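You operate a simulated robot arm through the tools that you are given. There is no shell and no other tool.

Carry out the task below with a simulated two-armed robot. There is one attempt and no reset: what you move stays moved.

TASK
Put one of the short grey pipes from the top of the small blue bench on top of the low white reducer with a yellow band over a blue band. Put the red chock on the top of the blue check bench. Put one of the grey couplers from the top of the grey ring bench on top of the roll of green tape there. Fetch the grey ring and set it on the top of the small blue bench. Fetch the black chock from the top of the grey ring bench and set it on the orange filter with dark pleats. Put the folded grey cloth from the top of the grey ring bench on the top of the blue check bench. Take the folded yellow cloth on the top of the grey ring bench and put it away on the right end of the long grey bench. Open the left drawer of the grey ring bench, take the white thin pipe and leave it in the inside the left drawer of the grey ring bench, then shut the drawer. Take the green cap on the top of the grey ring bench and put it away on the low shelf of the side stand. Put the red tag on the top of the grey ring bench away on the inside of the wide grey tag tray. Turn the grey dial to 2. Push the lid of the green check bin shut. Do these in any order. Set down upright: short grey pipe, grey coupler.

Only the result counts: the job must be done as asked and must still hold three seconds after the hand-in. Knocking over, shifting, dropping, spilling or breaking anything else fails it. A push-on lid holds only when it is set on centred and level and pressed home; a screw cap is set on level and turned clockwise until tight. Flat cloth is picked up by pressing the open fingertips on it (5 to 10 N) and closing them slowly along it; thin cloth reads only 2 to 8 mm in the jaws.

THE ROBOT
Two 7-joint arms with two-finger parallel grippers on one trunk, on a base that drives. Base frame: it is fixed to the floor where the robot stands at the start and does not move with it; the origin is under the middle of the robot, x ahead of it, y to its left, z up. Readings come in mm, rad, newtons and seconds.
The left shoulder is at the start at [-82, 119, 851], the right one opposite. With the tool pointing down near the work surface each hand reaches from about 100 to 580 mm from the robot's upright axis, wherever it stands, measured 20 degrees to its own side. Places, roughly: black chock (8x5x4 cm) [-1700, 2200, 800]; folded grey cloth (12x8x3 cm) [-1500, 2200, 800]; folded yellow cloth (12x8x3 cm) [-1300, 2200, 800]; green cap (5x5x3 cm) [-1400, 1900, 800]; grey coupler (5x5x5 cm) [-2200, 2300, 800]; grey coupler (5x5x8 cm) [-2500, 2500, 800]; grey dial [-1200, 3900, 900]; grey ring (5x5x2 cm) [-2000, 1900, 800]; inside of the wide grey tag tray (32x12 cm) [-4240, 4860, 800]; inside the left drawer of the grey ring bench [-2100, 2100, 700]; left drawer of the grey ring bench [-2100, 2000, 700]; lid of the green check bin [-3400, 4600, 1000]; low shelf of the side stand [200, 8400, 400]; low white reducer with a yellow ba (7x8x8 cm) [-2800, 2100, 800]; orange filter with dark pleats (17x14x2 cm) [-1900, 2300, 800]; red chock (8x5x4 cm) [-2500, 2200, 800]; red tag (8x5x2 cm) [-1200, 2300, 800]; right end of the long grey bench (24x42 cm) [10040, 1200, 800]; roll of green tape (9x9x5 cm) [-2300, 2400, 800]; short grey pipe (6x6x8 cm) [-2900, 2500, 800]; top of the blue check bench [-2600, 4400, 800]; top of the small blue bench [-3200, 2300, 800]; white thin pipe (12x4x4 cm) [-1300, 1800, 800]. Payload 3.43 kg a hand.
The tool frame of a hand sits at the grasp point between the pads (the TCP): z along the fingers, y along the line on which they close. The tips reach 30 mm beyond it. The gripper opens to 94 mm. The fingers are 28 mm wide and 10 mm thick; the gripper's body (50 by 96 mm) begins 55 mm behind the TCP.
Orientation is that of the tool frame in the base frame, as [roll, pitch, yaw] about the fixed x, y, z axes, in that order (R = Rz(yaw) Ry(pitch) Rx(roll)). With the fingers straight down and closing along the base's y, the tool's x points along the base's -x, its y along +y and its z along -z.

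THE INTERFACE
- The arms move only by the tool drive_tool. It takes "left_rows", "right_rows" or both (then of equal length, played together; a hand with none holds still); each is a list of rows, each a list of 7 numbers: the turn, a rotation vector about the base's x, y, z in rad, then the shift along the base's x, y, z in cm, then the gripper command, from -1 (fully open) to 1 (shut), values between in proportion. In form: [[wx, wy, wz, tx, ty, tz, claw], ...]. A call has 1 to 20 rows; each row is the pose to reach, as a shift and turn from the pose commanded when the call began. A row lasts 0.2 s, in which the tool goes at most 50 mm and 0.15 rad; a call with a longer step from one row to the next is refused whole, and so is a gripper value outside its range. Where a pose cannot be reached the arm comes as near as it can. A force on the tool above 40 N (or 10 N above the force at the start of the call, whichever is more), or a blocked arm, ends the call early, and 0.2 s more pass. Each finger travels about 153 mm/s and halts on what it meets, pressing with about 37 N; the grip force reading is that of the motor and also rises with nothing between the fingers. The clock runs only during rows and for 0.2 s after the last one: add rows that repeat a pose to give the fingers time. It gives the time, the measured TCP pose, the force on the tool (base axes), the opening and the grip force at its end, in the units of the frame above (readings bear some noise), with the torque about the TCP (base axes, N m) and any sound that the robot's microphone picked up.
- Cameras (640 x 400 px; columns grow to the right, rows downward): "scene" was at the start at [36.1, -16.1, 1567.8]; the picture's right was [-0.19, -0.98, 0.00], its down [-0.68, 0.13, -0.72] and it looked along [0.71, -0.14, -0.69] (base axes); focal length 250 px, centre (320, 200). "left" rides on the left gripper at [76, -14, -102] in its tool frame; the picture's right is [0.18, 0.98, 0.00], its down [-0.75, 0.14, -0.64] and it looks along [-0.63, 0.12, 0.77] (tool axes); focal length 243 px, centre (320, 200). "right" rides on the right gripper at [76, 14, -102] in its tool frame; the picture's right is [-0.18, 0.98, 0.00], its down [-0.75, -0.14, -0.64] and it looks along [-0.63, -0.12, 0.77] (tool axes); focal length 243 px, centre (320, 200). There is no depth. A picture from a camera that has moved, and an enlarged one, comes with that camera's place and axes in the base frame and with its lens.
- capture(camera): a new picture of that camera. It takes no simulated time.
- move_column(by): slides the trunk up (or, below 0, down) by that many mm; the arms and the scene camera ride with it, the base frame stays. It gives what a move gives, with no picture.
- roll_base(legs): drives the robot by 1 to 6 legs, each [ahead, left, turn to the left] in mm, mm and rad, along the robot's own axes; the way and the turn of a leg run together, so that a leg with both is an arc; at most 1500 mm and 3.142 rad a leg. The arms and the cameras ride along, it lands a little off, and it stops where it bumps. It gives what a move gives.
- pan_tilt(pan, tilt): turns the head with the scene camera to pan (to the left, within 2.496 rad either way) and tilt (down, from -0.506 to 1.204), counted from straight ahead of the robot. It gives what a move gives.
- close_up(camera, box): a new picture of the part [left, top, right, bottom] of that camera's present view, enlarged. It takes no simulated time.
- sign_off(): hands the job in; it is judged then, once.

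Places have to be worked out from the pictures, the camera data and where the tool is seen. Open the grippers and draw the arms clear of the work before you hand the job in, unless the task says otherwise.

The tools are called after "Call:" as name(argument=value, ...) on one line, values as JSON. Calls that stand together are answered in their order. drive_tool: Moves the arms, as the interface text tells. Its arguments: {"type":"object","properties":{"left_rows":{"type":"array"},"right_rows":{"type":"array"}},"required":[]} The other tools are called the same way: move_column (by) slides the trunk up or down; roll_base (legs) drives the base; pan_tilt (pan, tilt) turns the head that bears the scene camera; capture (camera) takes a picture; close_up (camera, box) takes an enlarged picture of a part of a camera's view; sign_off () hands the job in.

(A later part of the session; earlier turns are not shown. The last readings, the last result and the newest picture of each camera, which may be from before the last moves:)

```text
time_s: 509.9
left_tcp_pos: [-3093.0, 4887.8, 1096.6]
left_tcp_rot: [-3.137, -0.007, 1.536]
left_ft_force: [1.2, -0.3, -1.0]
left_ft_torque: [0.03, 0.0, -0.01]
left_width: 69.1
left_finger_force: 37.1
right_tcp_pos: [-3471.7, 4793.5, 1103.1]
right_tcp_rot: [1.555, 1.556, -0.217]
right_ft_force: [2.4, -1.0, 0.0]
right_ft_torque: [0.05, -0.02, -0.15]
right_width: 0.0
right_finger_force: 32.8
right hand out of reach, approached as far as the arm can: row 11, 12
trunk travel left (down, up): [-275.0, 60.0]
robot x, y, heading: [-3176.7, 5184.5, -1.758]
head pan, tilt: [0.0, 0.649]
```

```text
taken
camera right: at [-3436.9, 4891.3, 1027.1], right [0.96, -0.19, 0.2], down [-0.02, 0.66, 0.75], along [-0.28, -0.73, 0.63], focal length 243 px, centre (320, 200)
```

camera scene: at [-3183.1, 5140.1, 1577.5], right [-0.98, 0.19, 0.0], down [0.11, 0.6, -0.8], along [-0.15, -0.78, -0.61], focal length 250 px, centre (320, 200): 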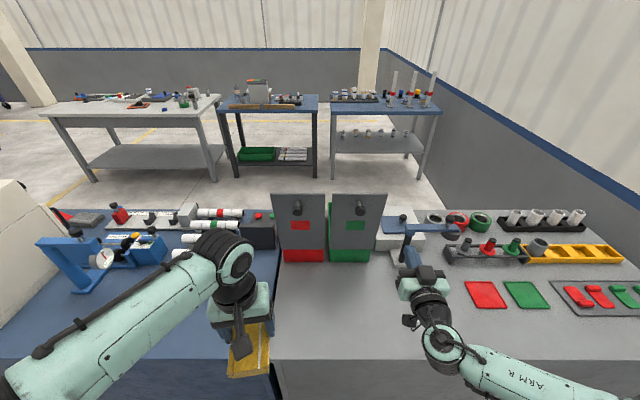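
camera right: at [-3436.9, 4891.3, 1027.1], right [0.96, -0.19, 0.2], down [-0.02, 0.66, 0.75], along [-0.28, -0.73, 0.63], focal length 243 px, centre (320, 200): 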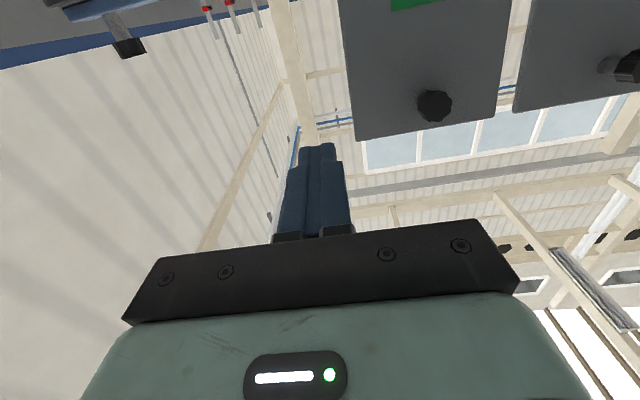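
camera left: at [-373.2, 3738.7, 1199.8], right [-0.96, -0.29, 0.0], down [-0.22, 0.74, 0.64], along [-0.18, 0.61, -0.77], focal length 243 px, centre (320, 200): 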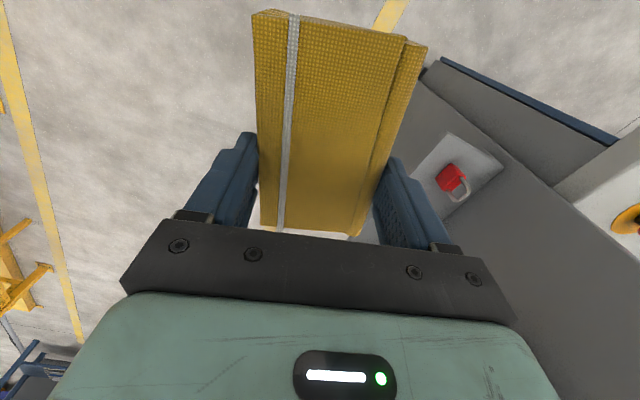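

The right hand points forward and the lids are plain to see: the green one spans x −3481 to −3316 with its knob at about (−3401, 1108 high). I move to a point just behind it, right of the knob.

Call:
drive_tool(right_rows=[[0, 0, 0, 1.2, -3, 0, 1], [0, 0, 0, 2.2, -6, 0, 1], [0, 0, 0, 3.2, -9, -0.4, 1], [0, 0, 0, 4, -12, -0.8, 1], [0, 0, 0, 4, -14, -0.8, 1], [0, 0, 0, 4, -14, -0.8, 1]])

Call:
capture(camera="scene")

Call:
close_up(camera="scene", box=[280, 170, 460, 330])

```text
time_s: 511.3
left_tcp_pos: [-3094.0, 4890.0, 1096.1]
left_tcp_rot: [-3.14, -0.006, 1.538]
left_ft_force: [0.4, -0.3, -0.4]
left_ft_torque: [-0.01, 0.01, 0.0]
left_width: 68.8
left_finger_force: 37.4
right_tcp_pos: [-3442.7, 4691.8, 1099.4]
right_tcp_rot: [1.45, 1.551, -0.318]
right_ft_force: [-0.1, -0.4, 0.3]
right_ft_torque: [0.0, 0.01, 0.04]
right_width: 0.3
right_finger_force: 33.0
right hand out of reach, approached as far as the arm can: row 4, 5, 6
trunk travel left (down, up): [-275.0, 60.0]
robot x, y, heading: [-3173.2, 5186.0, -1.759]
head pan, tilt: [0.0, 0.649]
```

```text
taken
camera scene: at [-3182.9, 5142.6, 1577.5], right [-0.98, 0.19, 0.0], down [0.11, 0.59, -0.8], along [-0.15, -0.78, -0.6], focal length 250 px, centre (320, 200)
```

scene: 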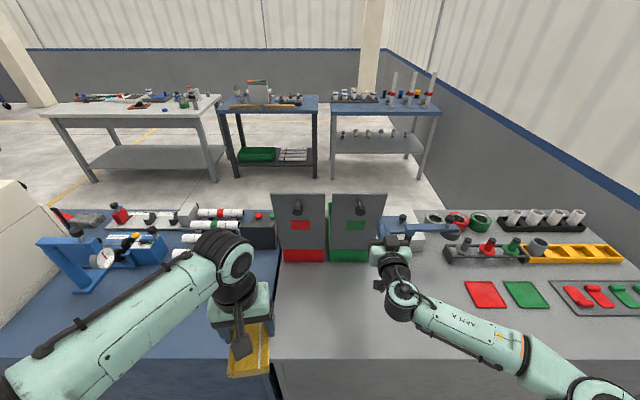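

```text
2.50 times, centred on (370, 250) of scene
camera zoom: at [-3182.9, 5142.6, 1577.5], right [-0.98, 0.19, 0.0], down [0.11, 0.59, -0.8], along [-0.15, -0.78, -0.6], focal length 625 px, centre (195, 75)
```

zoom: 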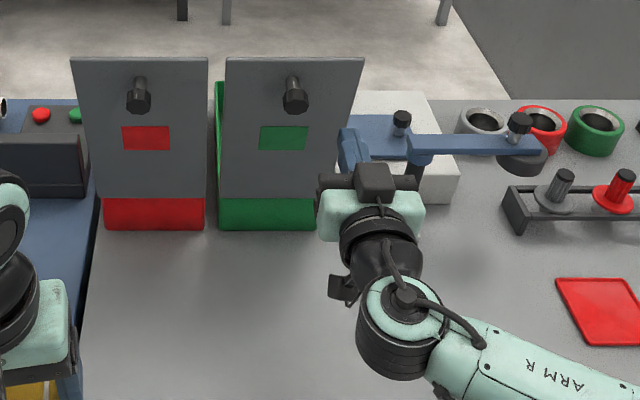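

The arm is limited by its wrist in this level pose. I tilt the hand to point forward-down at 45°, which reaches farther, raise the trunk, and then push.

Call:
drive_tool(right_rows=[[0.13, -0.025, 0, 0, 0.5, -1, 1], [0.26, -0.05, 0, 0, 1, -2.5, 1], [0.39, -0.075, 0, 0.2, 1, -4.5, 1], [0.52, -0.1, 0, 0.3, 1, -6.5, 1], [0.65, -0.125, 0, 0.5, 1, -8.5, 1], [0.771, -0.148, 0, 0.5, 1, -10.5, 1], [0.771, -0.148, 0, 0.5, 1, -12, 1], [0.771, -0.148, 0, 0.5, 1, -12, 1]])

Call:
move_column(by=60)

Call:
capture(camera="scene")

Call:
capture(camera="right")

```text
time_s: 513.1
left_tcp_pos: [-3093.6, 4889.7, 1096.1]
left_tcp_rot: [-3.139, -0.006, 1.537]
left_ft_force: [-0.6, -0.5, -1.7]
left_ft_torque: [-0.03, -0.03, 0.01]
left_width: 68.9
left_finger_force: 36.3
right_tcp_pos: [-3462.3, 4728.1, 955.8]
right_tcp_rot: [3.13, 0.786, 1.355]
right_ft_force: [0.7, 0.4, 0.6]
right_ft_torque: [-0.01, 0.01, 0.03]
right_width: 0.1
right_finger_force: 33.1
right hand out of reach, approached as far as the arm can: row 3, 4, 5, 6, 7, 8
trunk travel left (down, up): [-275.0, 60.0]
robot x, y, heading: [-3172.8, 5181.3, -1.764]
head pan, tilt: [0.0, 0.649]
```

```text
time_s: 514.1
left_tcp_pos: [-3093.0, 4890.2, 1156.6]
left_tcp_rot: [-3.139, -0.005, 1.536]
left_ft_force: [0.7, -0.1, -1.2]
left_ft_torque: [0.0, -0.01, 0.0]
left_width: 68.3
left_finger_force: 37.1
right_tcp_pos: [-3459.3, 4728.9, 1016.3]
right_tcp_rot: [3.131, 0.788, 1.354]
right_ft_force: [0.7, -0.4, -0.4]
right_ft_torque: [-0.06, -0.02, 0.01]
right_width: 0.1
right_finger_force: 33.0
trunk travel left (down, up): [-335.0, 0.0]
robot x, y, heading: [-3175.0, 5183.2, -1.765]
head pan, tilt: [0.0, 0.649]
```

```text
taken
camera scene: at [-3182.6, 5144.2, 1640.7], right [-0.98, 0.19, 0.0], down [0.11, 0.59, -0.8], along [-0.15, -0.78, -0.6], focal length 250 px, centre (320, 200)
```

scene: 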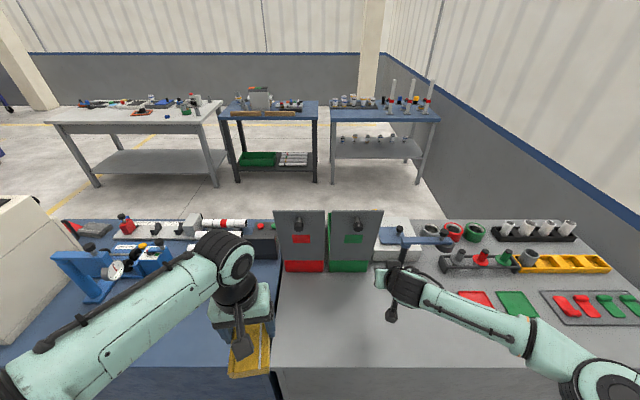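

```text
taken
camera right: at [-3420.7, 4850.6, 1032.8], right [0.93, -0.33, 0.14], down [-0.16, -0.04, 0.99], along [-0.32, -0.94, -0.09], focal length 243 px, centre (320, 200)
```

right: 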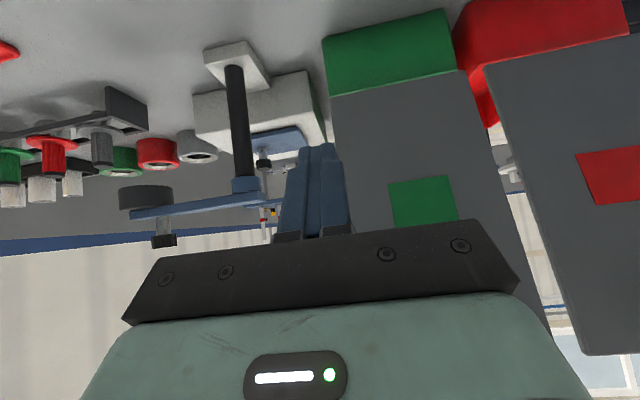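

The elbow has swung out low to the right. I bring the hand back to its normal tool-down pose near the body to restore the good elbow position first.

Call:
drive_tool(right_rows=[[0.13, -0.025, 0, 0.5, 2, 1, 1], [0.26, -0.05, 0, 1, 4, 2, 1], [0.39, -0.075, 0, 2, 6, 3, 1], [0.52, -0.1, 0, 3, 8, 4, 1], [0.65, -0.125, 0, 4, 10, 5, 1], [0.771, -0.148, 0, 5, 12, 6, 1], [0.771, -0.148, 0, 6, 14, 8, 1], [0.771, -0.148, 0, 7, 16, 10, 1], [0.771, -0.148, 0, 7, 16, 10, 1]])

Call:
capture(camera="scene")

```text
time_s: 516.1
left_tcp_pos: [-3093.0, 4890.8, 1156.4]
left_tcp_rot: [-3.141, -0.006, 1.536]
left_ft_force: [0.6, -0.3, -0.6]
left_ft_torque: [0.0, 0.0, 0.0]
left_width: 68.9
left_finger_force: 37.0
right_tcp_pos: [-3387.8, 4888.2, 1118.8]
right_tcp_rot: [-3.134, 0.003, 1.361]
right_ft_force: [-0.9, 0.3, 0.3]
right_ft_torque: [0.04, -0.02, -0.04]
right_width: 0.0
right_finger_force: 33.5
right hand out of reach, approached as far as the arm can: row 5, 6, 7
trunk travel left (down, up): [-335.0, 0.0]
robot x, y, heading: [-3172.2, 5185.7, -1.761]
head pan, tilt: [0.0, 0.649]
```

```text
taken
camera scene: at [-3183.0, 5143.0, 1640.6], right [-0.98, 0.19, 0.0], down [0.11, 0.59, -0.8], along [-0.15, -0.78, -0.6], focal length 250 px, centre (320, 200)
```

scene: 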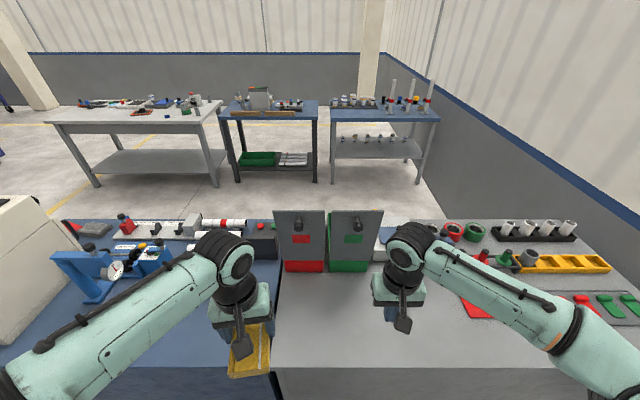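

The good pose is back. I drive the base 70 mm closer and tilt the hand only 40° forward while reaching out towards the lid.

Call:
roll_base(legs=[[70, 0, 0]])

Call:
drive_tool(right_rows=[[-0.115, 0.022, 0, -0.6, -1.5, -1, 1], [-0.23, 0.044, 0, -1.2, -3, -2, 1], [-0.345, 0.066, 0, -1.8, -4.5, -3, 1], [-0.46, 0.088, 0, -2.4, -6, -4, 1], [-0.575, 0.11, 0, -3, -7.5, -5, 1], [-0.69, 0.132, 0, -3.6, -9, -6, 1], [-0.69, 0.132, 0, -3.6, -9, -6, 1]])

Call:
capture(camera="scene")

Call:
capture(camera="right")

```text
time_s: 517.2
left_tcp_pos: [-3106.1, 4826.4, 1155.2]
left_tcp_rot: [-3.14, -0.009, 1.536]
left_ft_force: [-1.0, -1.2, -0.4]
left_ft_torque: [0.03, -0.01, -0.01]
left_width: 68.7
left_finger_force: 36.5
right_tcp_pos: [-3400.5, 4826.8, 1117.0]
right_tcp_rot: [-3.137, -0.001, 1.359]
right_ft_force: [0.4, 0.2, 1.0]
right_ft_torque: [0.04, 0.03, 0.0]
right_width: 0.0
right_finger_force: 33.1
trunk travel left (down, up): [-335.0, 0.0]
robot x, y, heading: [-3185.8, 5124.9, -1.762]
head pan, tilt: [0.0, 0.649]
stopped in leg 1: the robot was blocked; the commanded pose is now the measured one
```

```text
time_s: 518.8
left_tcp_pos: [-3104.3, 4831.3, 1155.9]
left_tcp_rot: [-3.141, -0.005, 1.537]
left_ft_force: [0.7, 0.5, -1.1]
left_ft_torque: [-0.01, 0.0, 0.0]
left_width: 69.0
left_finger_force: 37.5
right_tcp_pos: [-3435.2, 4741.9, 1059.5]
right_tcp_rot: [3.129, 0.704, 1.353]
right_ft_force: [-0.1, -0.5, -0.3]
right_ft_torque: [0.01, -0.01, -0.01]
right_width: 0.1
right_finger_force: 32.9
trunk travel left (down, up): [-335.0, 0.0]
robot x, y, heading: [-3184.2, 5125.9, -1.764]
head pan, tilt: [0.0, 0.649]
```

```text
taken
camera scene: at [-3193.6, 5085.0, 1640.7], right [-0.98, 0.19, 0.0], down [0.11, 0.59, -0.8], along [-0.15, -0.78, -0.6], focal length 250 px, centre (320, 200)
```

scene: 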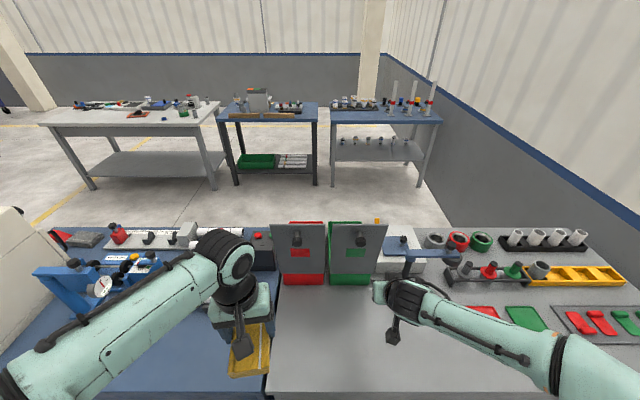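

```text
taken
camera right: at [-3395.1, 4860.1, 1086.5], right [0.93, -0.34, 0.13], down [-0.18, -0.12, 0.98], along [-0.32, -0.93, -0.18], focal length 243 px, centre (320, 200)
```

right: 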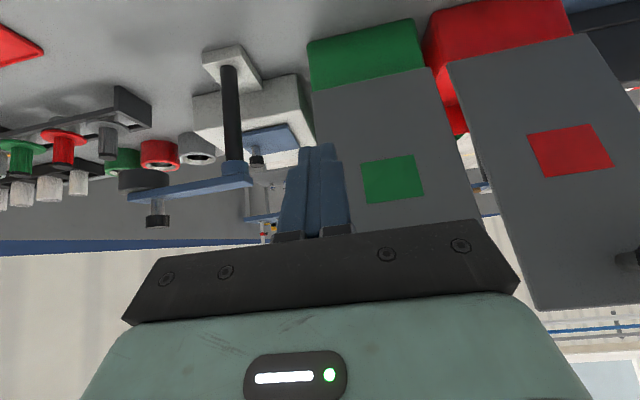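

The arm keeps its good shape now. I lower to z ≈ 1000 (below the knob), line up with the lid at x ≈ −3420 and approach.

Call:
drive_tool(right_rows=[[0, 0, 0, 0.8, -2, -2, 1], [0, 0, 0, 1.5, -4, -4, 1], [0, 0, 0, 1.8, -6, -6, 1], [0, 0, 0, 1.8, -8, -6, 1], [0, 0, 0, 1.8, -10, -6, 1], [0, 0, 0, 1.8, -10, -6, 1]])

Call:
capture(camera="right")

Call:
close_up(camera="scene", box=[260, 190, 440, 330])

```text
time_s: 520.2
left_tcp_pos: [-3105.0, 4831.1, 1154.5]
left_tcp_rot: [-3.139, -0.006, 1.535]
left_ft_force: [-0.2, -1.0, 0.3]
left_ft_torque: [-0.06, -0.02, 0.02]
left_width: 68.8
left_finger_force: 36.7
right_tcp_pos: [-3430.6, 4685.2, 1010.9]
right_tcp_rot: [3.129, 0.705, 1.354]
right_ft_force: [-0.2, 0.3, -0.2]
right_ft_torque: [-0.01, 0.01, -0.01]
right_width: 0.0
right_finger_force: 33.2
right hand out of reach, approached as far as the arm can: row 3, 4, 5, 6
trunk travel left (down, up): [-335.0, 0.0]
robot x, y, heading: [-3185.6, 5124.7, -1.762]
head pan, tilt: [0.0, 0.649]
```

```text
taken
camera right: at [-3392.5, 4804.3, 1039.2], right [0.93, -0.34, 0.13], down [-0.18, -0.12, 0.98], along [-0.32, -0.93, -0.18], focal length 243 px, centre (320, 200)
```

right: 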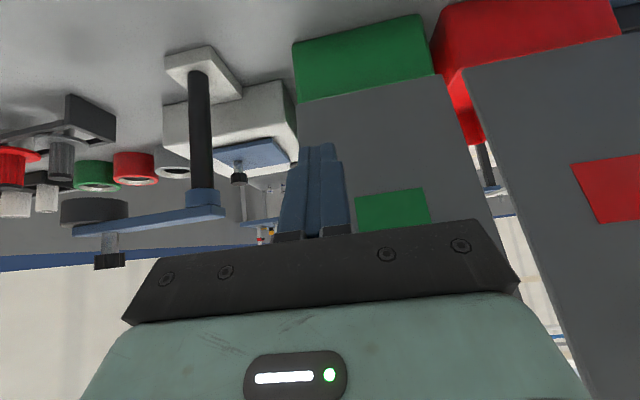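

```text
2.86 times, centred on (350, 260) of scene
camera zoom: at [-3193.7, 5085.2, 1640.7], right [-0.98, 0.19, 0.0], down [0.11, 0.59, -0.8], along [-0.15, -0.78, -0.6], focal length 715 px, centre (234, 29)
```

zoom: 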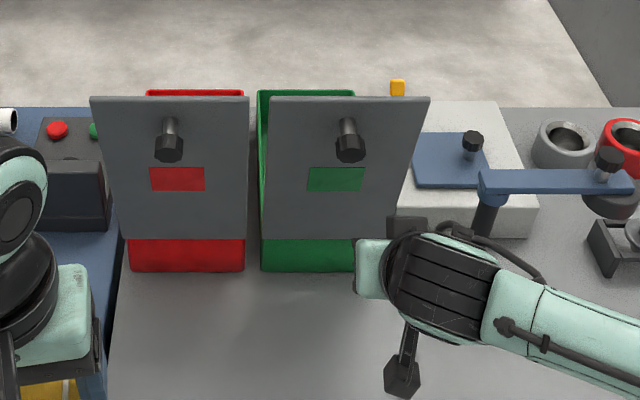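

The wrist limits this tilt too. The roll used at the drawer (camera outward) reached much farther, so I go back to tool-down first and then turn into that mirrored level pose with the right hand.

Call:
drive_tool(right_rows=[[0.115, -0.022, 0, 0, 1.5, 1, 1], [0.23, -0.044, 0, 0, 3, 2, 1], [0.345, -0.066, 0, 0, 5, 4, 1], [0.46, -0.088, 0, 0, 7, 6, 1], [0.575, -0.11, 0, 0, 9, 7, 1], [0.69, -0.132, 0, 0, 10.5, 8, 1], [0.69, -0.132, 0, 0, 12, 10, 1], [0.69, -0.132, 0, 0, 12, 10, 1]])

Call:
drive_tool(right_rows=[[-0.0638, 0.0945, 0.0806, 0, -0.2, -0.5, 1], [-0.1276, 0.189, 0.1612, 0, -0.5, -1, 1], [-0.1914, 0.2834, 0.2418, 0, -0.7, -1.5, 1], [-0.2552, 0.3779, 0.3224, 0, -1, -2, 1], [-0.319, 0.4723, 0.403, 0, -1.2, -2.5, 1], [-0.3828, 0.5668, 0.4836, 0, -1.5, -3, 1], [-0.4466, 0.6613, 0.5642, 0, -1.7, -3, 1], [-0.5104, 0.7557, 0.6448, 0, -2, -3, 1], [-0.5742, 0.8502, 0.7254, 0, -2.2, -3, 1], [-0.638, 0.9447, 0.806, 0, -2.5, -3, 1], [-0.7018, 1.0391, 0.8866, 0, -2.7, -3, 1], [-0.7656, 1.1336, 0.9672, 0, -3, -3, 1], [-0.8294, 1.2281, 1.0478, 0, -3, -3, 1], [-0.8932, 1.3225, 1.1284, 0, -3, -3, 1], [-0.957, 1.417, 1.209, 0, -3, -3, 1], [-0.957, 1.417, 1.209, 0, -3, -3, 1]])

Call:
capture(camera="scene")

Call:
capture(camera="right")

```text
time_s: 522.0
left_tcp_pos: [-3105.9, 4830.5, 1155.5]
left_tcp_rot: [-3.14, -0.006, 1.535]
left_ft_force: [0.1, -0.3, -0.1]
left_ft_torque: [0.0, -0.02, 0.0]
left_width: 69.0
left_finger_force: 36.6
right_tcp_pos: [-3439.5, 4808.6, 1103.4]
right_tcp_rot: [-3.137, 0.001, 1.363]
right_ft_force: [1.2, -0.3, -1.5]
right_ft_torque: [0.0, 0.01, 0.05]
right_width: 0.0
right_finger_force: 33.0
right hand out of reach, approached as far as the arm can: row 2, 3, 4, 5, 6, 7, 8
trunk travel left (down, up): [-335.0, 0.0]
robot x, y, heading: [-3179.9, 5128.7, -1.759]
head pan, tilt: [0.0, 0.649]
```

```text
time_s: 525.4
left_tcp_pos: [-3104.8, 4831.8, 1155.2]
left_tcp_rot: [-3.14, -0.008, 1.535]
left_ft_force: [-0.1, 0.1, -0.8]
left_ft_torque: [0.0, 0.02, 0.03]
left_width: 69.1
left_finger_force: 37.2
right_tcp_pos: [-3418.8, 4736.5, 1068.0]
right_tcp_rot: [-1.716, 0.082, 2.927]
right_ft_force: [-0.3, -0.5, -0.2]
right_ft_torque: [-0.03, 0.02, 0.02]
right_width: 0.0
right_finger_force: 32.8
right hand out of reach, approached as far as the arm can: row 11, 12, 13, 14, 15, 16
trunk travel left (down, up): [-335.0, 0.0]
robot x, y, heading: [-3188.6, 5127.6, -1.761]
head pan, tilt: [0.0, 0.649]
```

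```text
taken
camera scene: at [-3193.6, 5085.1, 1640.7], right [-0.98, 0.19, 0.0], down [0.11, 0.59, -0.8], along [-0.15, -0.78, -0.6], focal length 250 px, centre (320, 200)
```

scene: 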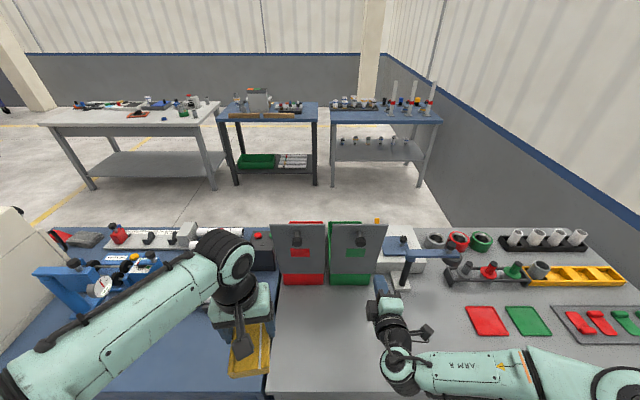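

```text
taken
camera right: at [-3472.1, 4854.9, 1061.1], right [0.29, 0.08, -0.95], down [0.85, 0.44, 0.29], along [0.45, -0.89, 0.06], focal length 243 px, centre (320, 200)
```

right: 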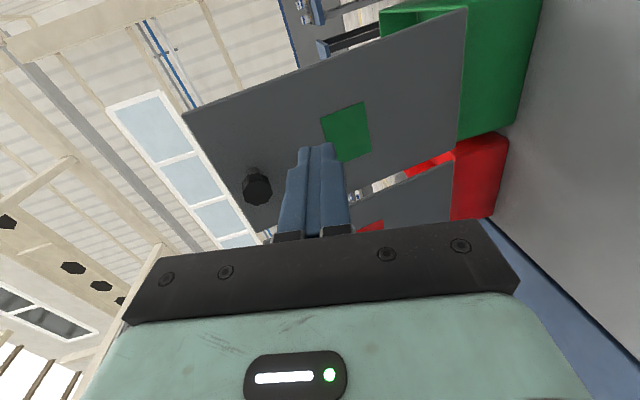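

In this pose the fingers point straight at the lid, some 110 mm away. I try moving forward now.

Call:
drive_tool(right_rows=[[0, 0, 0, -0.3, -2, 0, 1], [0, 0, 0, -0.6, -4, 0, 1], [0, 0, 0, -0.9, -6, 0, 1], [0, 0, 0, -1.2, -8, 0, 1], [0, 0, 0, -1.2, -8, 0, 1]])

Call:
capture(camera="right")

```text
time_s: 526.6
left_tcp_pos: [-3104.6, 4831.5, 1154.3]
left_tcp_rot: [-3.138, -0.008, 1.537]
left_ft_force: [-0.3, -0.2, -1.5]
left_ft_torque: [0.0, -0.02, 0.03]
left_width: 69.1
left_finger_force: 37.2
right_tcp_pos: [-3430.0, 4656.2, 1066.6]
right_tcp_rot: [-1.715, 0.082, 2.925]
right_ft_force: [-1.1, -0.9, 0.3]
right_ft_torque: [0.0, -0.01, 0.02]
right_width: 0.2
right_finger_force: 33.2
trunk travel left (down, up): [-335.0, 0.0]
robot x, y, heading: [-3186.1, 5121.8, -1.76]
head pan, tilt: [0.0, 0.649]
```

```text
taken
camera right: at [-3483.3, 4773.9, 1058.7], right [0.29, 0.08, -0.95], down [0.85, 0.44, 0.29], along [0.45, -0.89, 0.06], focal length 243 px, centre (320, 200)
```

right: 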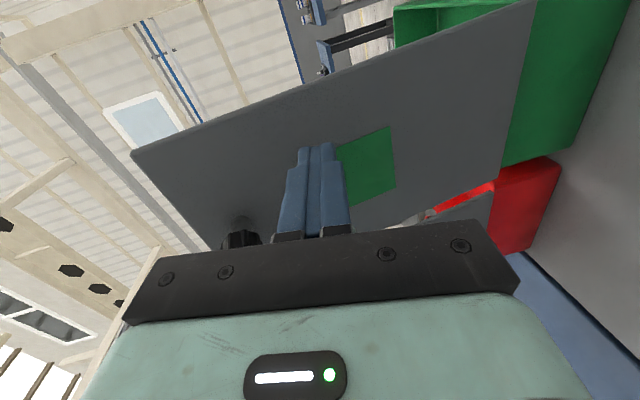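

It reaches well now. I push forward slowly against the lid.

Call:
drive_tool(right_rows=[[0, 0, 0, -0.3, -1.5, 0, 1], [0, 0, 0, -0.6, -3, 0, 1], [0, 0, 0, -0.9, -4.5, 0, 1], [0, 0, 0, -1.1, -6, 0, 1], [0, 0, 0, -1.4, -7.5, 0, 1], [0, 0, 0, -1.7, -9, 0, 1]])

Call:
capture(camera="scene")

Call:
capture(camera="right")

```text
time_s: 528.0
left_tcp_pos: [-3105.1, 4831.0, 1155.4]
left_tcp_rot: [-3.139, -0.007, 1.536]
left_ft_force: [-0.3, -0.5, 0.0]
left_ft_torque: [-0.04, 0.04, -0.01]
left_width: 68.9
left_finger_force: 36.8
right_tcp_pos: [-3465.1, 4586.9, 1068.0]
right_tcp_rot: [-1.721, 0.084, 2.927]
right_ft_force: [0.5, -0.5, 0.0]
right_ft_torque: [0.0, -0.02, -0.01]
right_width: 0.0
right_finger_force: 33.7
right hand out of reach, approached as far as the arm can: row 3, 4, 5, 6
trunk travel left (down, up): [-335.0, 0.0]
robot x, y, heading: [-3184.2, 5127.3, -1.762]
head pan, tilt: [0.0, 0.649]
```

```text
taken
camera scene: at [-3194.1, 5084.8, 1640.7], right [-0.98, 0.19, 0.0], down [0.11, 0.59, -0.8], along [-0.15, -0.78, -0.6], focal length 250 px, centre (320, 200)
```

scene: 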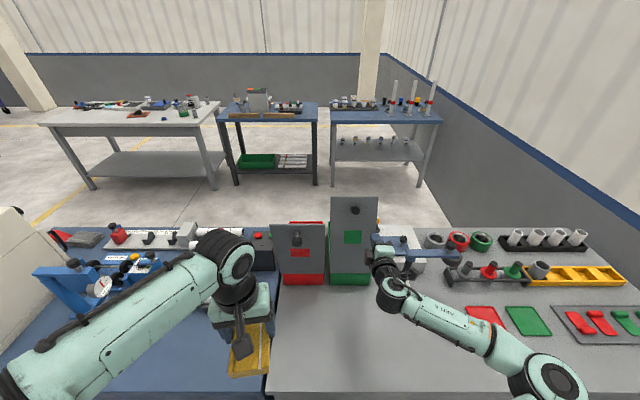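

```text
taken
camera right: at [-3518.3, 4705.1, 1062.5], right [0.29, 0.09, -0.95], down [0.85, 0.44, 0.3], along [0.45, -0.89, 0.05], focal length 243 px, centre (320, 200)
```

right: 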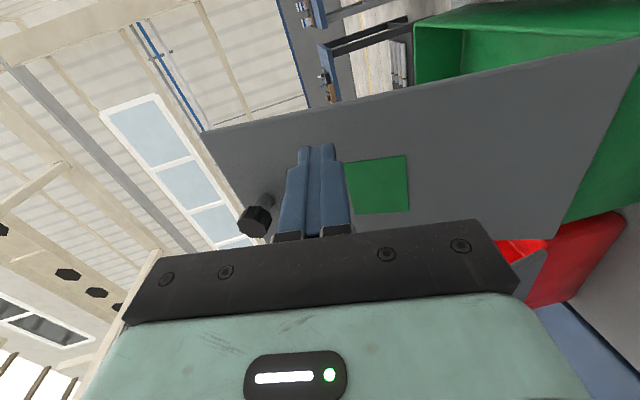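

The lid has swung to about vertical but the arm is at its limit at this height. I lower the hand to z ≈ 960, closer to shoulder height, shift toward the lid's middle, and push on.

Call:
drive_tool(right_rows=[[0, 0, 0, 0.5, 0, -2, 1], [0, 0, 0, 1, 0, -4, 1], [0, 0, 0, 1.5, 0, -6.5, 1], [0, 0, 0, 2, 0, -9, 1], [0, 0, 0, 2.3, 0, -11, 1], [0, 0, 0, 2.2, -1, -11, 1], [0, 0, 0, 2, -2, -11, 1], [0, 0, 0, 1.8, -3, -11, 1], [0, 0, 0, 1.6, -4, -11, 1], [0, 0, 0, 1.4, -5, -11, 1]])

Call:
capture(camera="scene")

Call:
capture(camera="right")

```text
time_s: 530.2
left_tcp_pos: [-3107.0, 4829.3, 1155.8]
left_tcp_rot: [-3.14, -0.01, 1.535]
left_ft_force: [0.0, 0.5, -0.9]
left_ft_torque: [-0.04, 0.0, -0.01]
left_width: 68.7
left_finger_force: 36.7
right_tcp_pos: [-3501.4, 4544.6, 1019.1]
right_tcp_rot: [-1.78, 0.09, 2.949]
right_ft_force: [-0.5, -0.3, -0.5]
right_ft_torque: [0.05, 0.01, 0.04]
right_width: 0.1
right_finger_force: 32.7
right hand out of reach, approached as far as the arm can: row 1, 2, 3, 4, 5, 6, 7, 8, 9, 10
trunk travel left (down, up): [-335.0, 0.0]
robot x, y, heading: [-3186.9, 5129.2, -1.76]
head pan, tilt: [0.0, 0.649]
```

```text
taken
camera scene: at [-3195.6, 5083.5, 1640.6], right [-0.98, 0.19, 0.0], down [0.11, 0.59, -0.8], along [-0.15, -0.78, -0.61], focal length 250 px, centre (320, 200)
```

scene: 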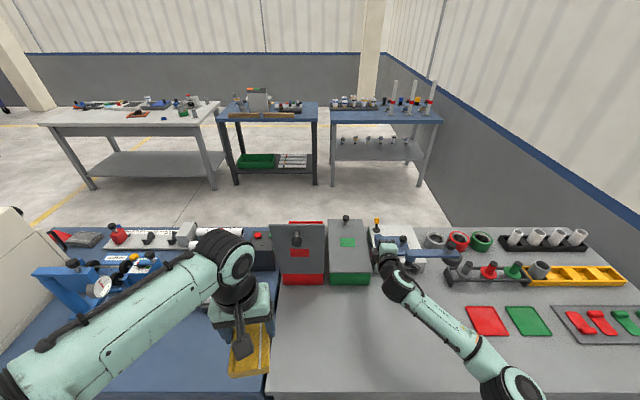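

```text
taken
camera right: at [-3557.6, 4662.1, 1017.9], right [0.3, 0.15, -0.94], down [0.83, 0.45, 0.34], along [0.47, -0.88, 0.01], focal length 243 px, centre (320, 200)
```

right: 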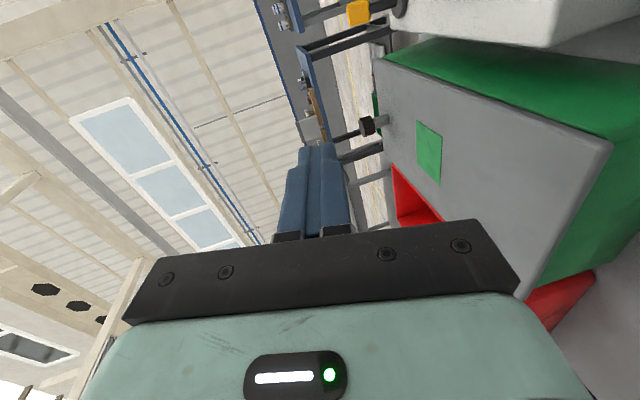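

The lid has fallen shut. I withdraw the hand and zoom in to check that it is fully closed.

Call:
drive_tool(right_rows=[[0, 0, 0, 0.5, 2.5, 0.5, 1], [0, 0, 0, 1.2, 5, 1, 1], [0, 0, 0, 2, 8, 2, 1], [0, 0, 0, 3, 11, 3, 1], [0, 0, 0, 4, 14, 4, 1], [0, 0, 0, 5, 17, 5, 1], [0, 0, 0, 6, 19, 5, 1], [0, 0, 0, 6, 19, 5, 1]])

Call:
close_up(camera="scene", box=[270, 200, 430, 300])

Call:
capture(camera="right")

```text
time_s: 532.0
left_tcp_pos: [-3104.3, 4830.7, 1155.6]
left_tcp_rot: [-3.141, -0.007, 1.536]
left_ft_force: [0.1, 0.1, -0.2]
left_ft_torque: [0.0, 0.0, 0.0]
left_width: 68.8
left_finger_force: 36.6
right_tcp_pos: [-3441.0, 4743.5, 1076.4]
right_tcp_rot: [-1.781, 0.087, 2.95]
right_ft_force: [0.0, -0.5, -1.2]
right_ft_torque: [-0.01, 0.0, 0.01]
right_width: 0.0
right_finger_force: 33.0
trunk travel left (down, up): [-335.0, 0.0]
robot x, y, heading: [-3186.8, 5127.0, -1.757]
head pan, tilt: [0.0, 0.649]
```

```text
4.00 times, centred on (350, 250) of scene
camera zoom: at [-3194.1, 5084.7, 1640.7], right [-0.98, 0.19, 0.0], down [0.11, 0.59, -0.8], along [-0.15, -0.78, -0.6], focal length 1001 px, centre (200, 0)
```

zoom: 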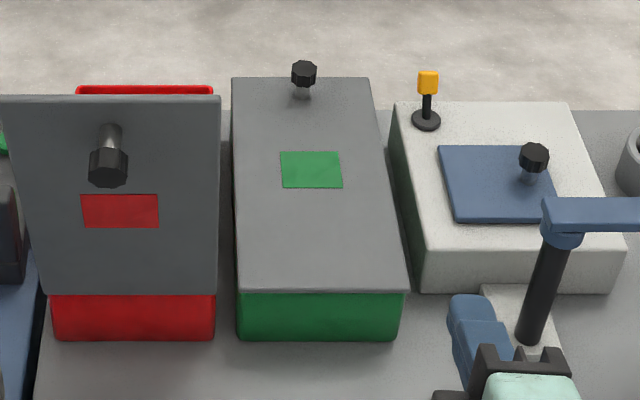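

```text
taken
camera right: at [-3496.5, 4859.8, 1076.5], right [0.3, 0.15, -0.94], down [0.83, 0.45, 0.34], along [0.47, -0.88, 0.01], focal length 243 px, centre (320, 200)
```

right: 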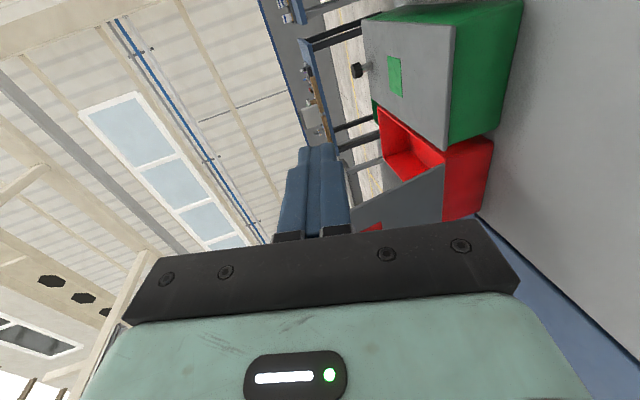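

The green lid is flush and shut. I turn the right hand back to tool-down near the body and lower the trunk again.

Call:
drive_tool(right_rows=[[0.0638, -0.0945, -0.0806, 0.1, 0.5, 0.2, 0.8], [0.1276, -0.189, -0.1612, 0.2, 1, 0.4, 0.5], [0.1914, -0.2834, -0.2418, 0.3, 1.5, 0.6, 0.2], [0.2552, -0.3779, -0.3224, 0.4, 2, 0.8, 0], [0.319, -0.4723, -0.403, 0.5, 2.5, 1, 0], [0.3828, -0.5668, -0.4836, 0.6, 3, 1.2, 0], [0.4466, -0.6613, -0.5642, 0.7, 3.5, 1.4, 0], [0.5104, -0.7557, -0.6448, 0.8, 4, 1.6, 0], [0.5742, -0.8502, -0.7254, 0.9, 4.5, 1.8, 0], [0.638, -0.9447, -0.806, 1, 5, 2, 0], [0.7018, -1.0391, -0.8866, 1.1, 5.5, 2.2, 0], [0.7656, -1.1336, -0.9672, 1.2, 6, 2.4, 0], [0.8294, -1.2281, -1.0478, 1.3, 6.5, 2.6, 0], [0.8932, -1.3225, -1.1284, 1.4, 7, 2.8, 0], [0.957, -1.417, -1.209, 1.5, 7.5, 3, 0], [0.957, -1.417, -1.209, 1.5, 8, 3, 0]])

Call:
move_column(by=-60)

Call:
capture(camera="scene")

```text
time_s: 535.4
left_tcp_pos: [-3104.3, 4831.6, 1154.9]
left_tcp_rot: [-3.139, -0.006, 1.537]
left_ft_force: [-0.3, -0.9, -0.9]
left_ft_torque: [-0.02, 0.04, -0.01]
left_width: 68.8
left_finger_force: 37.0
right_tcp_pos: [-3425.4, 4822.7, 1103.2]
right_tcp_rot: [2.932, 0.0, 1.293]
right_ft_force: [-0.7, -0.6, 0.2]
right_ft_torque: [0.03, 0.02, -0.01]
right_width: 47.2
right_finger_force: 0.1
trunk travel left (down, up): [-335.0, 0.0]
robot x, y, heading: [-3187.8, 5126.3, -1.757]
head pan, tilt: [0.0, 0.649]
```

```text
time_s: 536.4
left_tcp_pos: [-3105.5, 4831.0, 1097.2]
left_tcp_rot: [-3.14, -0.006, 1.534]
left_ft_force: [-0.1, -0.9, -0.4]
left_ft_torque: [0.03, 0.02, -0.03]
left_width: 68.9
left_finger_force: 37.0
right_tcp_pos: [-3423.7, 4823.2, 1044.1]
right_tcp_rot: [2.935, 0.002, 1.293]
right_ft_force: [-0.1, 0.3, 0.2]
right_ft_torque: [-0.02, -0.01, 0.0]
right_width: 47.3
right_finger_force: 0.2
trunk travel left (down, up): [-275.0, 60.0]
robot x, y, heading: [-3184.6, 5127.6, -1.761]
head pan, tilt: [0.0, 0.649]
```

```text
taken
camera scene: at [-3194.1, 5083.8, 1577.4], right [-0.98, 0.19, 0.0], down [0.11, 0.59, -0.8], along [-0.15, -0.78, -0.6], focal length 250 px, centre (320, 200)
```

scene: 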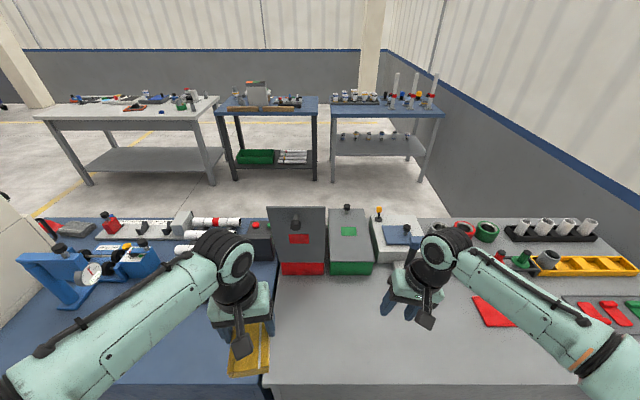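

Next the green cap, at the front of the ring bench. I straighten the right hand, then drive back out of the lane to the aisle.

Call:
drive_tool(right_rows=[[0.028, 0.1, 0, 0, 1, 2, -0.2], [0.0566, 0.1986, 0.0, 0, 2, 4, -0.5], [0.0566, 0.1986, 0.0, 0, 3, 5, -0.5]])

Call:
roll_base(legs=[[-330, 0, 0], [0, 0, 1.6], [1000, 0, 0], [900, 0, 0], [0, 0, 0.16], [1350, 0, 0]])

Call:
pan_tilt(pan=-0.8, tilt=0.5)

Call:
capture(camera="scene")

```text
time_s: 537.2
left_tcp_pos: [-3104.3, 4832.3, 1094.7]
left_tcp_rot: [-3.138, -0.008, 1.536]
left_ft_force: [-0.9, -0.4, -0.9]
left_ft_torque: [-0.04, -0.02, -0.01]
left_width: 69.3
left_finger_force: 37.2
right_tcp_pos: [-3425.5, 4852.8, 1094.6]
right_tcp_rot: [3.14, 0.0, 1.292]
right_ft_force: [-0.2, 0.8, 0.1]
right_ft_torque: [0.01, 0.03, 0.01]
right_width: 70.8
right_finger_force: 0.1
trunk travel left (down, up): [-275.0, 60.0]
robot x, y, heading: [-3183.7, 5126.6, -1.759]
head pan, tilt: [0.0, 0.649]
```

```text
time_s: 559.5
left_tcp_pos: [375.5, 5476.6, 1095.1]
left_tcp_rot: [-3.139, -0.007, -2.924]
left_ft_force: [0.4, 0.2, -1.2]
left_ft_torque: [-0.02, 0.01, 0.01]
left_width: 69.2
left_finger_force: 37.0
right_tcp_pos: [436.1, 5159.4, 1094.3]
right_tcp_rot: [3.14, 0.002, 3.115]
right_ft_force: [-0.1, -0.5, 0.5]
right_ft_torque: [-0.03, -0.03, 0.05]
right_width: 70.5
right_finger_force: 0.1
trunk travel left (down, up): [-275.0, 60.0]
robot x, y, heading: [112.2, 5325.5, 0.062]
head pan, tilt: [0.0, 0.649]
```

```text
time_s: 560.6
left_tcp_pos: [374.6, 5476.3, 1095.8]
left_tcp_rot: [-3.141, -0.006, -2.923]
left_ft_force: [-1.2, -0.8, -0.6]
left_ft_torque: [0.03, -0.03, 0.01]
left_width: 69.0
left_finger_force: 36.7
right_tcp_pos: [433.8, 5159.1, 1095.6]
right_tcp_rot: [3.14, 0.002, 3.115]
right_ft_force: [0.2, -0.4, 1.1]
right_ft_torque: [-0.02, 0.02, -0.03]
right_width: 70.4
right_finger_force: 0.0
trunk travel left (down, up): [-275.0, 60.0]
robot x, y, heading: [111.5, 5322.4, 0.064]
head pan, tilt: [-0.799, 0.499]
```

```text
taken
camera scene: at [132.0, 5259.7, 1590.8], right [-0.67, -0.74, 0.0], down [-0.36, 0.32, -0.88], along [0.65, -0.59, -0.48], focal length 250 px, centre (320, 200)
```

scene: 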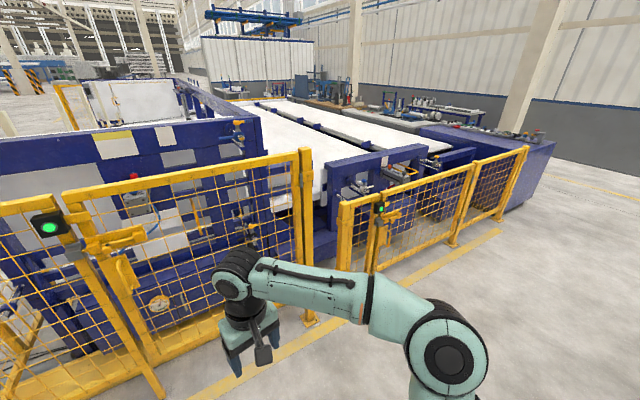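

The aisle southward is clear. I drive down it, keeping away from the console's end box and the fence.

Call:
roll_base(legs=[[0, 0, -1.633], [1200, 0, 0], [900, 0, 0], [0, -260, 0], [1000, 0, 0], [950, 0, 0]])

Call:
pan_tilt(pan=0.0, tilt=0.5)

Call:
capture(camera="scene")

```text
time_s: 586.9
left_tcp_pos: [173.9, 986.2, 1095.6]
left_tcp_rot: [-3.138, -0.007, 1.81]
left_ft_force: [-0.5, 0.0, -0.2]
left_ft_torque: [-0.02, 0.0, 0.0]
left_width: 68.9
left_finger_force: 36.8
right_tcp_pos: [-142.2, 919.0, 1093.7]
right_tcp_rot: [3.138, 0.001, 1.566]
right_ft_force: [0.0, -0.1, 0.0]
right_ft_torque: [0.0, 0.02, -0.01]
right_width: 70.3
right_finger_force: 0.1
trunk travel left (down, up): [-275.0, 60.0]
robot x, y, heading: [13.6, 1248.8, -1.481]
head pan, tilt: [-0.799, 0.499]
```

```text
time_s: 588.0
left_tcp_pos: [174.0, 985.5, 1094.8]
left_tcp_rot: [-3.14, -0.007, 1.809]
left_ft_force: [0.1, -0.8, -1.2]
left_ft_torque: [-0.01, -0.02, 0.03]
left_width: 68.7
left_finger_force: 36.7
right_tcp_pos: [-142.5, 919.6, 1094.6]
right_tcp_rot: [3.14, 0.0, 1.566]
right_ft_force: [-0.4, 0.4, -1.0]
right_ft_torque: [-0.03, -0.03, -0.02]
right_width: 70.7
right_finger_force: 0.0
trunk travel left (down, up): [-275.0, 60.0]
robot x, y, heading: [13.5, 1246.8, -1.491]
head pan, tilt: [0.0, 0.499]
```

```text
taken
camera scene: at [18.7, 1201.4, 1590.8], right [-1.0, -0.08, 0.0], down [-0.04, 0.48, -0.88], along [0.07, -0.87, -0.48], focal length 250 px, centre (320, 200)
```

scene: 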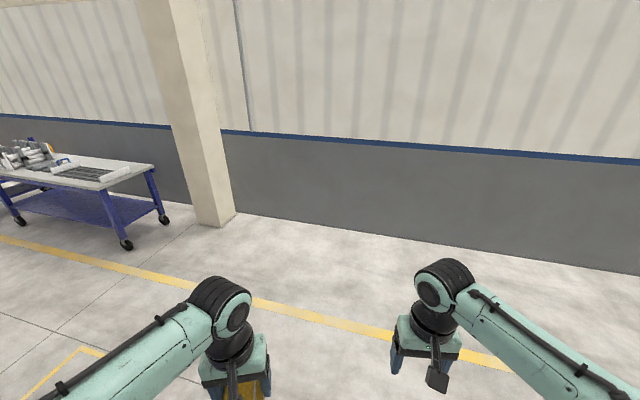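

I turn and drive to the front of the ring bench, facing the green cap.

Call:
roll_base(legs=[[0, 0, -1.65], [1000, 0, 0], [630, 0, 0], [0, 0, -1.76], [120, 0, 0]])

Call:
pan_tilt(pan=-0.2, tilt=0.9)

Call:
capture(camera="scene")

Call:
capture(camera="right")

```text
time_s: 605.3
left_tcp_pos: [-1685.4, 1597.4, 1094.7]
left_tcp_rot: [-3.14, -0.006, -1.575]
left_ft_force: [1.0, 0.8, -0.7]
left_ft_torque: [0.0, -0.04, -0.01]
left_width: 68.8
left_finger_force: 37.0
right_tcp_pos: [-1362.9, 1586.0, 1093.7]
right_tcp_rot: [3.14, 0.0, -1.816]
right_ft_force: [0.2, -0.7, -1.0]
right_ft_torque: [-0.02, -0.01, 0.01]
right_width: 70.4
right_finger_force: 0.0
trunk travel left (down, up): [-275.0, 60.0]
robot x, y, heading: [-1592.8, 1305.1, 1.413]
head pan, tilt: [0.0, 0.499]
```

```text
time_s: 606.2
left_tcp_pos: [-1684.0, 1597.2, 1095.3]
left_tcp_rot: [-3.139, -0.008, -1.575]
left_ft_force: [0.8, 0.5, -0.7]
left_ft_torque: [0.02, 0.01, 0.0]
left_width: 68.9
left_finger_force: 36.9
right_tcp_pos: [-1362.7, 1586.7, 1095.4]
right_tcp_rot: [3.139, 0.001, -1.816]
right_ft_force: [0.1, -0.3, 0.0]
right_ft_torque: [-0.01, 0.01, 0.01]
right_width: 70.8
right_finger_force: 0.1
trunk travel left (down, up): [-275.0, 60.0]
robot x, y, heading: [-1591.7, 1301.9, 1.414]
head pan, tilt: [-0.201, 0.901]
```

```text
taken
camera scene: at [-1575.7, 1331.2, 1557.0], right [0.94, -0.35, 0.0], down [-0.27, -0.73, -0.62], along [0.22, 0.58, -0.78], focal length 250 px, centre (320, 200)
```

scene: 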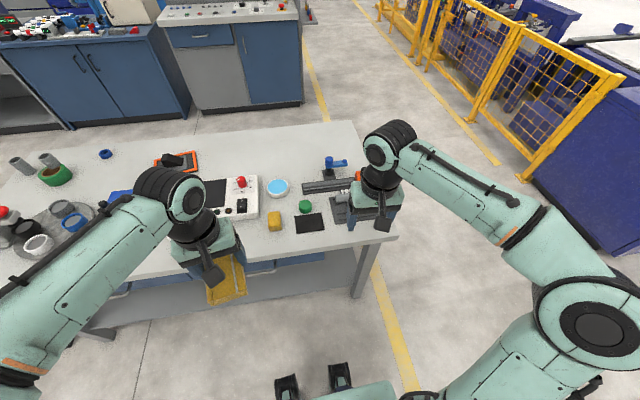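

```text
taken
camera right: at [-1395.6, 1516.3, 1196.2], right [-0.91, 0.42, 0.0], down [0.32, 0.7, 0.64], along [0.27, 0.58, -0.77], focal length 243 px, centre (320, 200)
```

right: 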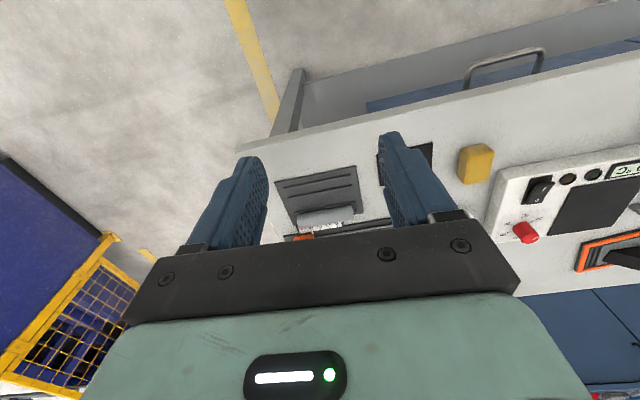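

The cap is at (−1430, 1872). I move in a little and bring the right hand above it.

Call:
roll_base(legs=[[130, 40, 0]])

Call:
drive_tool(right_rows=[[0, 0, 0.03, -0.8, 3, -2, -0.7], [0, 0, 0.06, -1.6, 6, -4, -0.7], [0, 0, 0.1, -2.4, 9, -7, -0.7], [0, 0, 0.1, -3.2, 12, -10, -0.7], [0, 0, 0.1, -4.2, 15, -13, -0.7], [0, 0, 0.1, -4.2, 15.4, -15, -0.7], [0, 0, 0.1, -4.2, 15.4, -15, -0.7]])

Call:
capture(camera="right")

```text
time_s: 607.5
left_tcp_pos: [-1703.7, 1727.9, 1095.3]
left_tcp_rot: [3.14, -0.006, -1.577]
left_ft_force: [-0.4, 0.2, -0.9]
left_ft_torque: [-0.01, 0.0, 0.0]
left_width: 68.9
left_finger_force: 36.9
right_tcp_pos: [-1382.2, 1716.0, 1095.4]
right_tcp_rot: [3.139, 0.001, -1.821]
right_ft_force: [-0.9, 0.5, 0.0]
right_ft_torque: [-0.02, -0.01, -0.02]
right_width: 70.2
right_finger_force: 0.0
trunk travel left (down, up): [-275.0, 60.0]
robot x, y, heading: [-1614.6, 1435.1, 1.41]
head pan, tilt: [-0.201, 0.901]
```

```text
time_s: 609.1
left_tcp_pos: [-1701.8, 1726.9, 1094.2]
left_tcp_rot: [-3.14, -0.007, -1.578]
left_ft_force: [-0.2, 0.7, -0.2]
left_ft_torque: [-0.05, 0.0, 0.0]
left_width: 69.0
left_finger_force: 36.6
right_tcp_pos: [-1348.5, 1764.6, 947.7]
right_tcp_rot: [3.139, 0.001, -1.722]
right_ft_force: [0.7, 0.8, 0.9]
right_ft_torque: [-0.01, 0.02, 0.02]
right_width: 79.9
right_finger_force: 0.2
right hand out of reach, approached as far as the arm can: row 1, 2, 3, 4, 5, 6, 7
trunk travel left (down, up): [-275.0, 60.0]
robot x, y, heading: [-1617.7, 1432.1, 1.409]
head pan, tilt: [-0.201, 0.901]
```

```text
taken
camera right: at [-1373.8, 1691.9, 1047.7], right [-0.94, 0.33, 0.0], down [0.25, 0.72, 0.64], along [0.21, 0.61, -0.77], focal length 243 px, centre (320, 200)
```

right: 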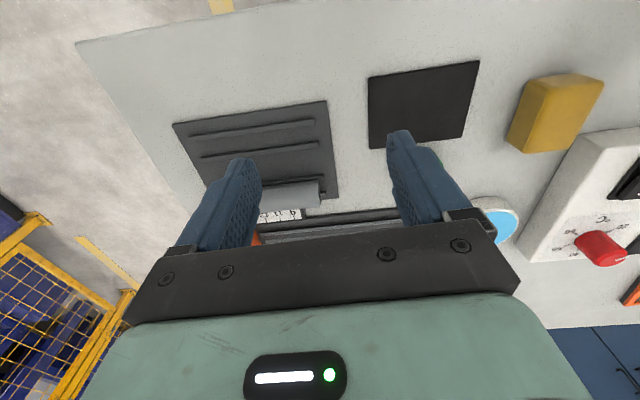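

The right arm reports a reach limit; I look at its shape.

Call:
capture(camera="scene")

Call:
pan_tilt(pan=-0.5, tilt=1.1)

Call:
capture(camera="scene")

```text
taken
camera scene: at [-1594.4, 1460.9, 1557.0], right [0.94, -0.35, 0.0], down [-0.28, -0.73, -0.62], along [0.22, 0.58, -0.78], focal length 250 px, centre (320, 200)
```

scene: 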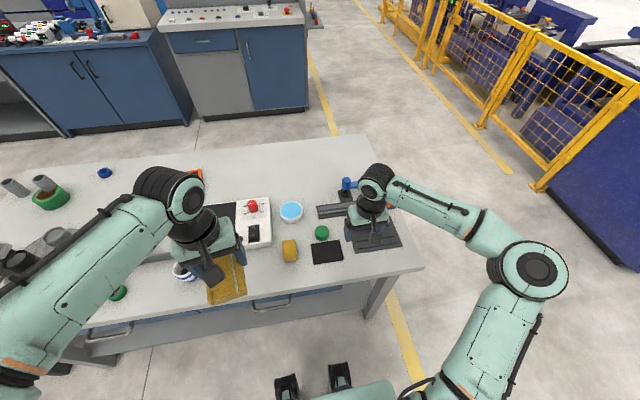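

```text
time_s: 609.9
left_tcp_pos: [-1702.4, 1727.7, 1096.1]
left_tcp_rot: [-3.138, -0.008, -1.577]
left_ft_force: [-0.7, -0.2, -1.1]
left_ft_torque: [0.02, -0.01, 0.0]
left_width: 69.3
left_finger_force: 37.5
right_tcp_pos: [-1347.8, 1765.3, 946.7]
right_tcp_rot: [3.139, 0.002, -1.722]
right_ft_force: [0.8, 0.3, 0.0]
right_ft_torque: [-0.01, -0.03, 0.0]
right_width: 79.9
right_finger_force: 0.0
trunk travel left (down, up): [-275.0, 60.0]
robot x, y, heading: [-1610.9, 1436.3, 1.41]
head pan, tilt: [-0.499, 1.1]
```

```text
taken
camera scene: at [-1583.0, 1440.4, 1543.2], right [0.79, -0.61, 0.0], down [-0.55, -0.7, -0.45], along [0.28, 0.36, -0.89], focal length 250 px, centre (320, 200)
```

scene: 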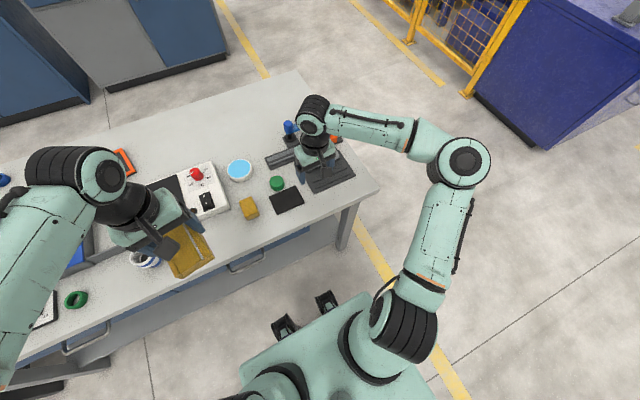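

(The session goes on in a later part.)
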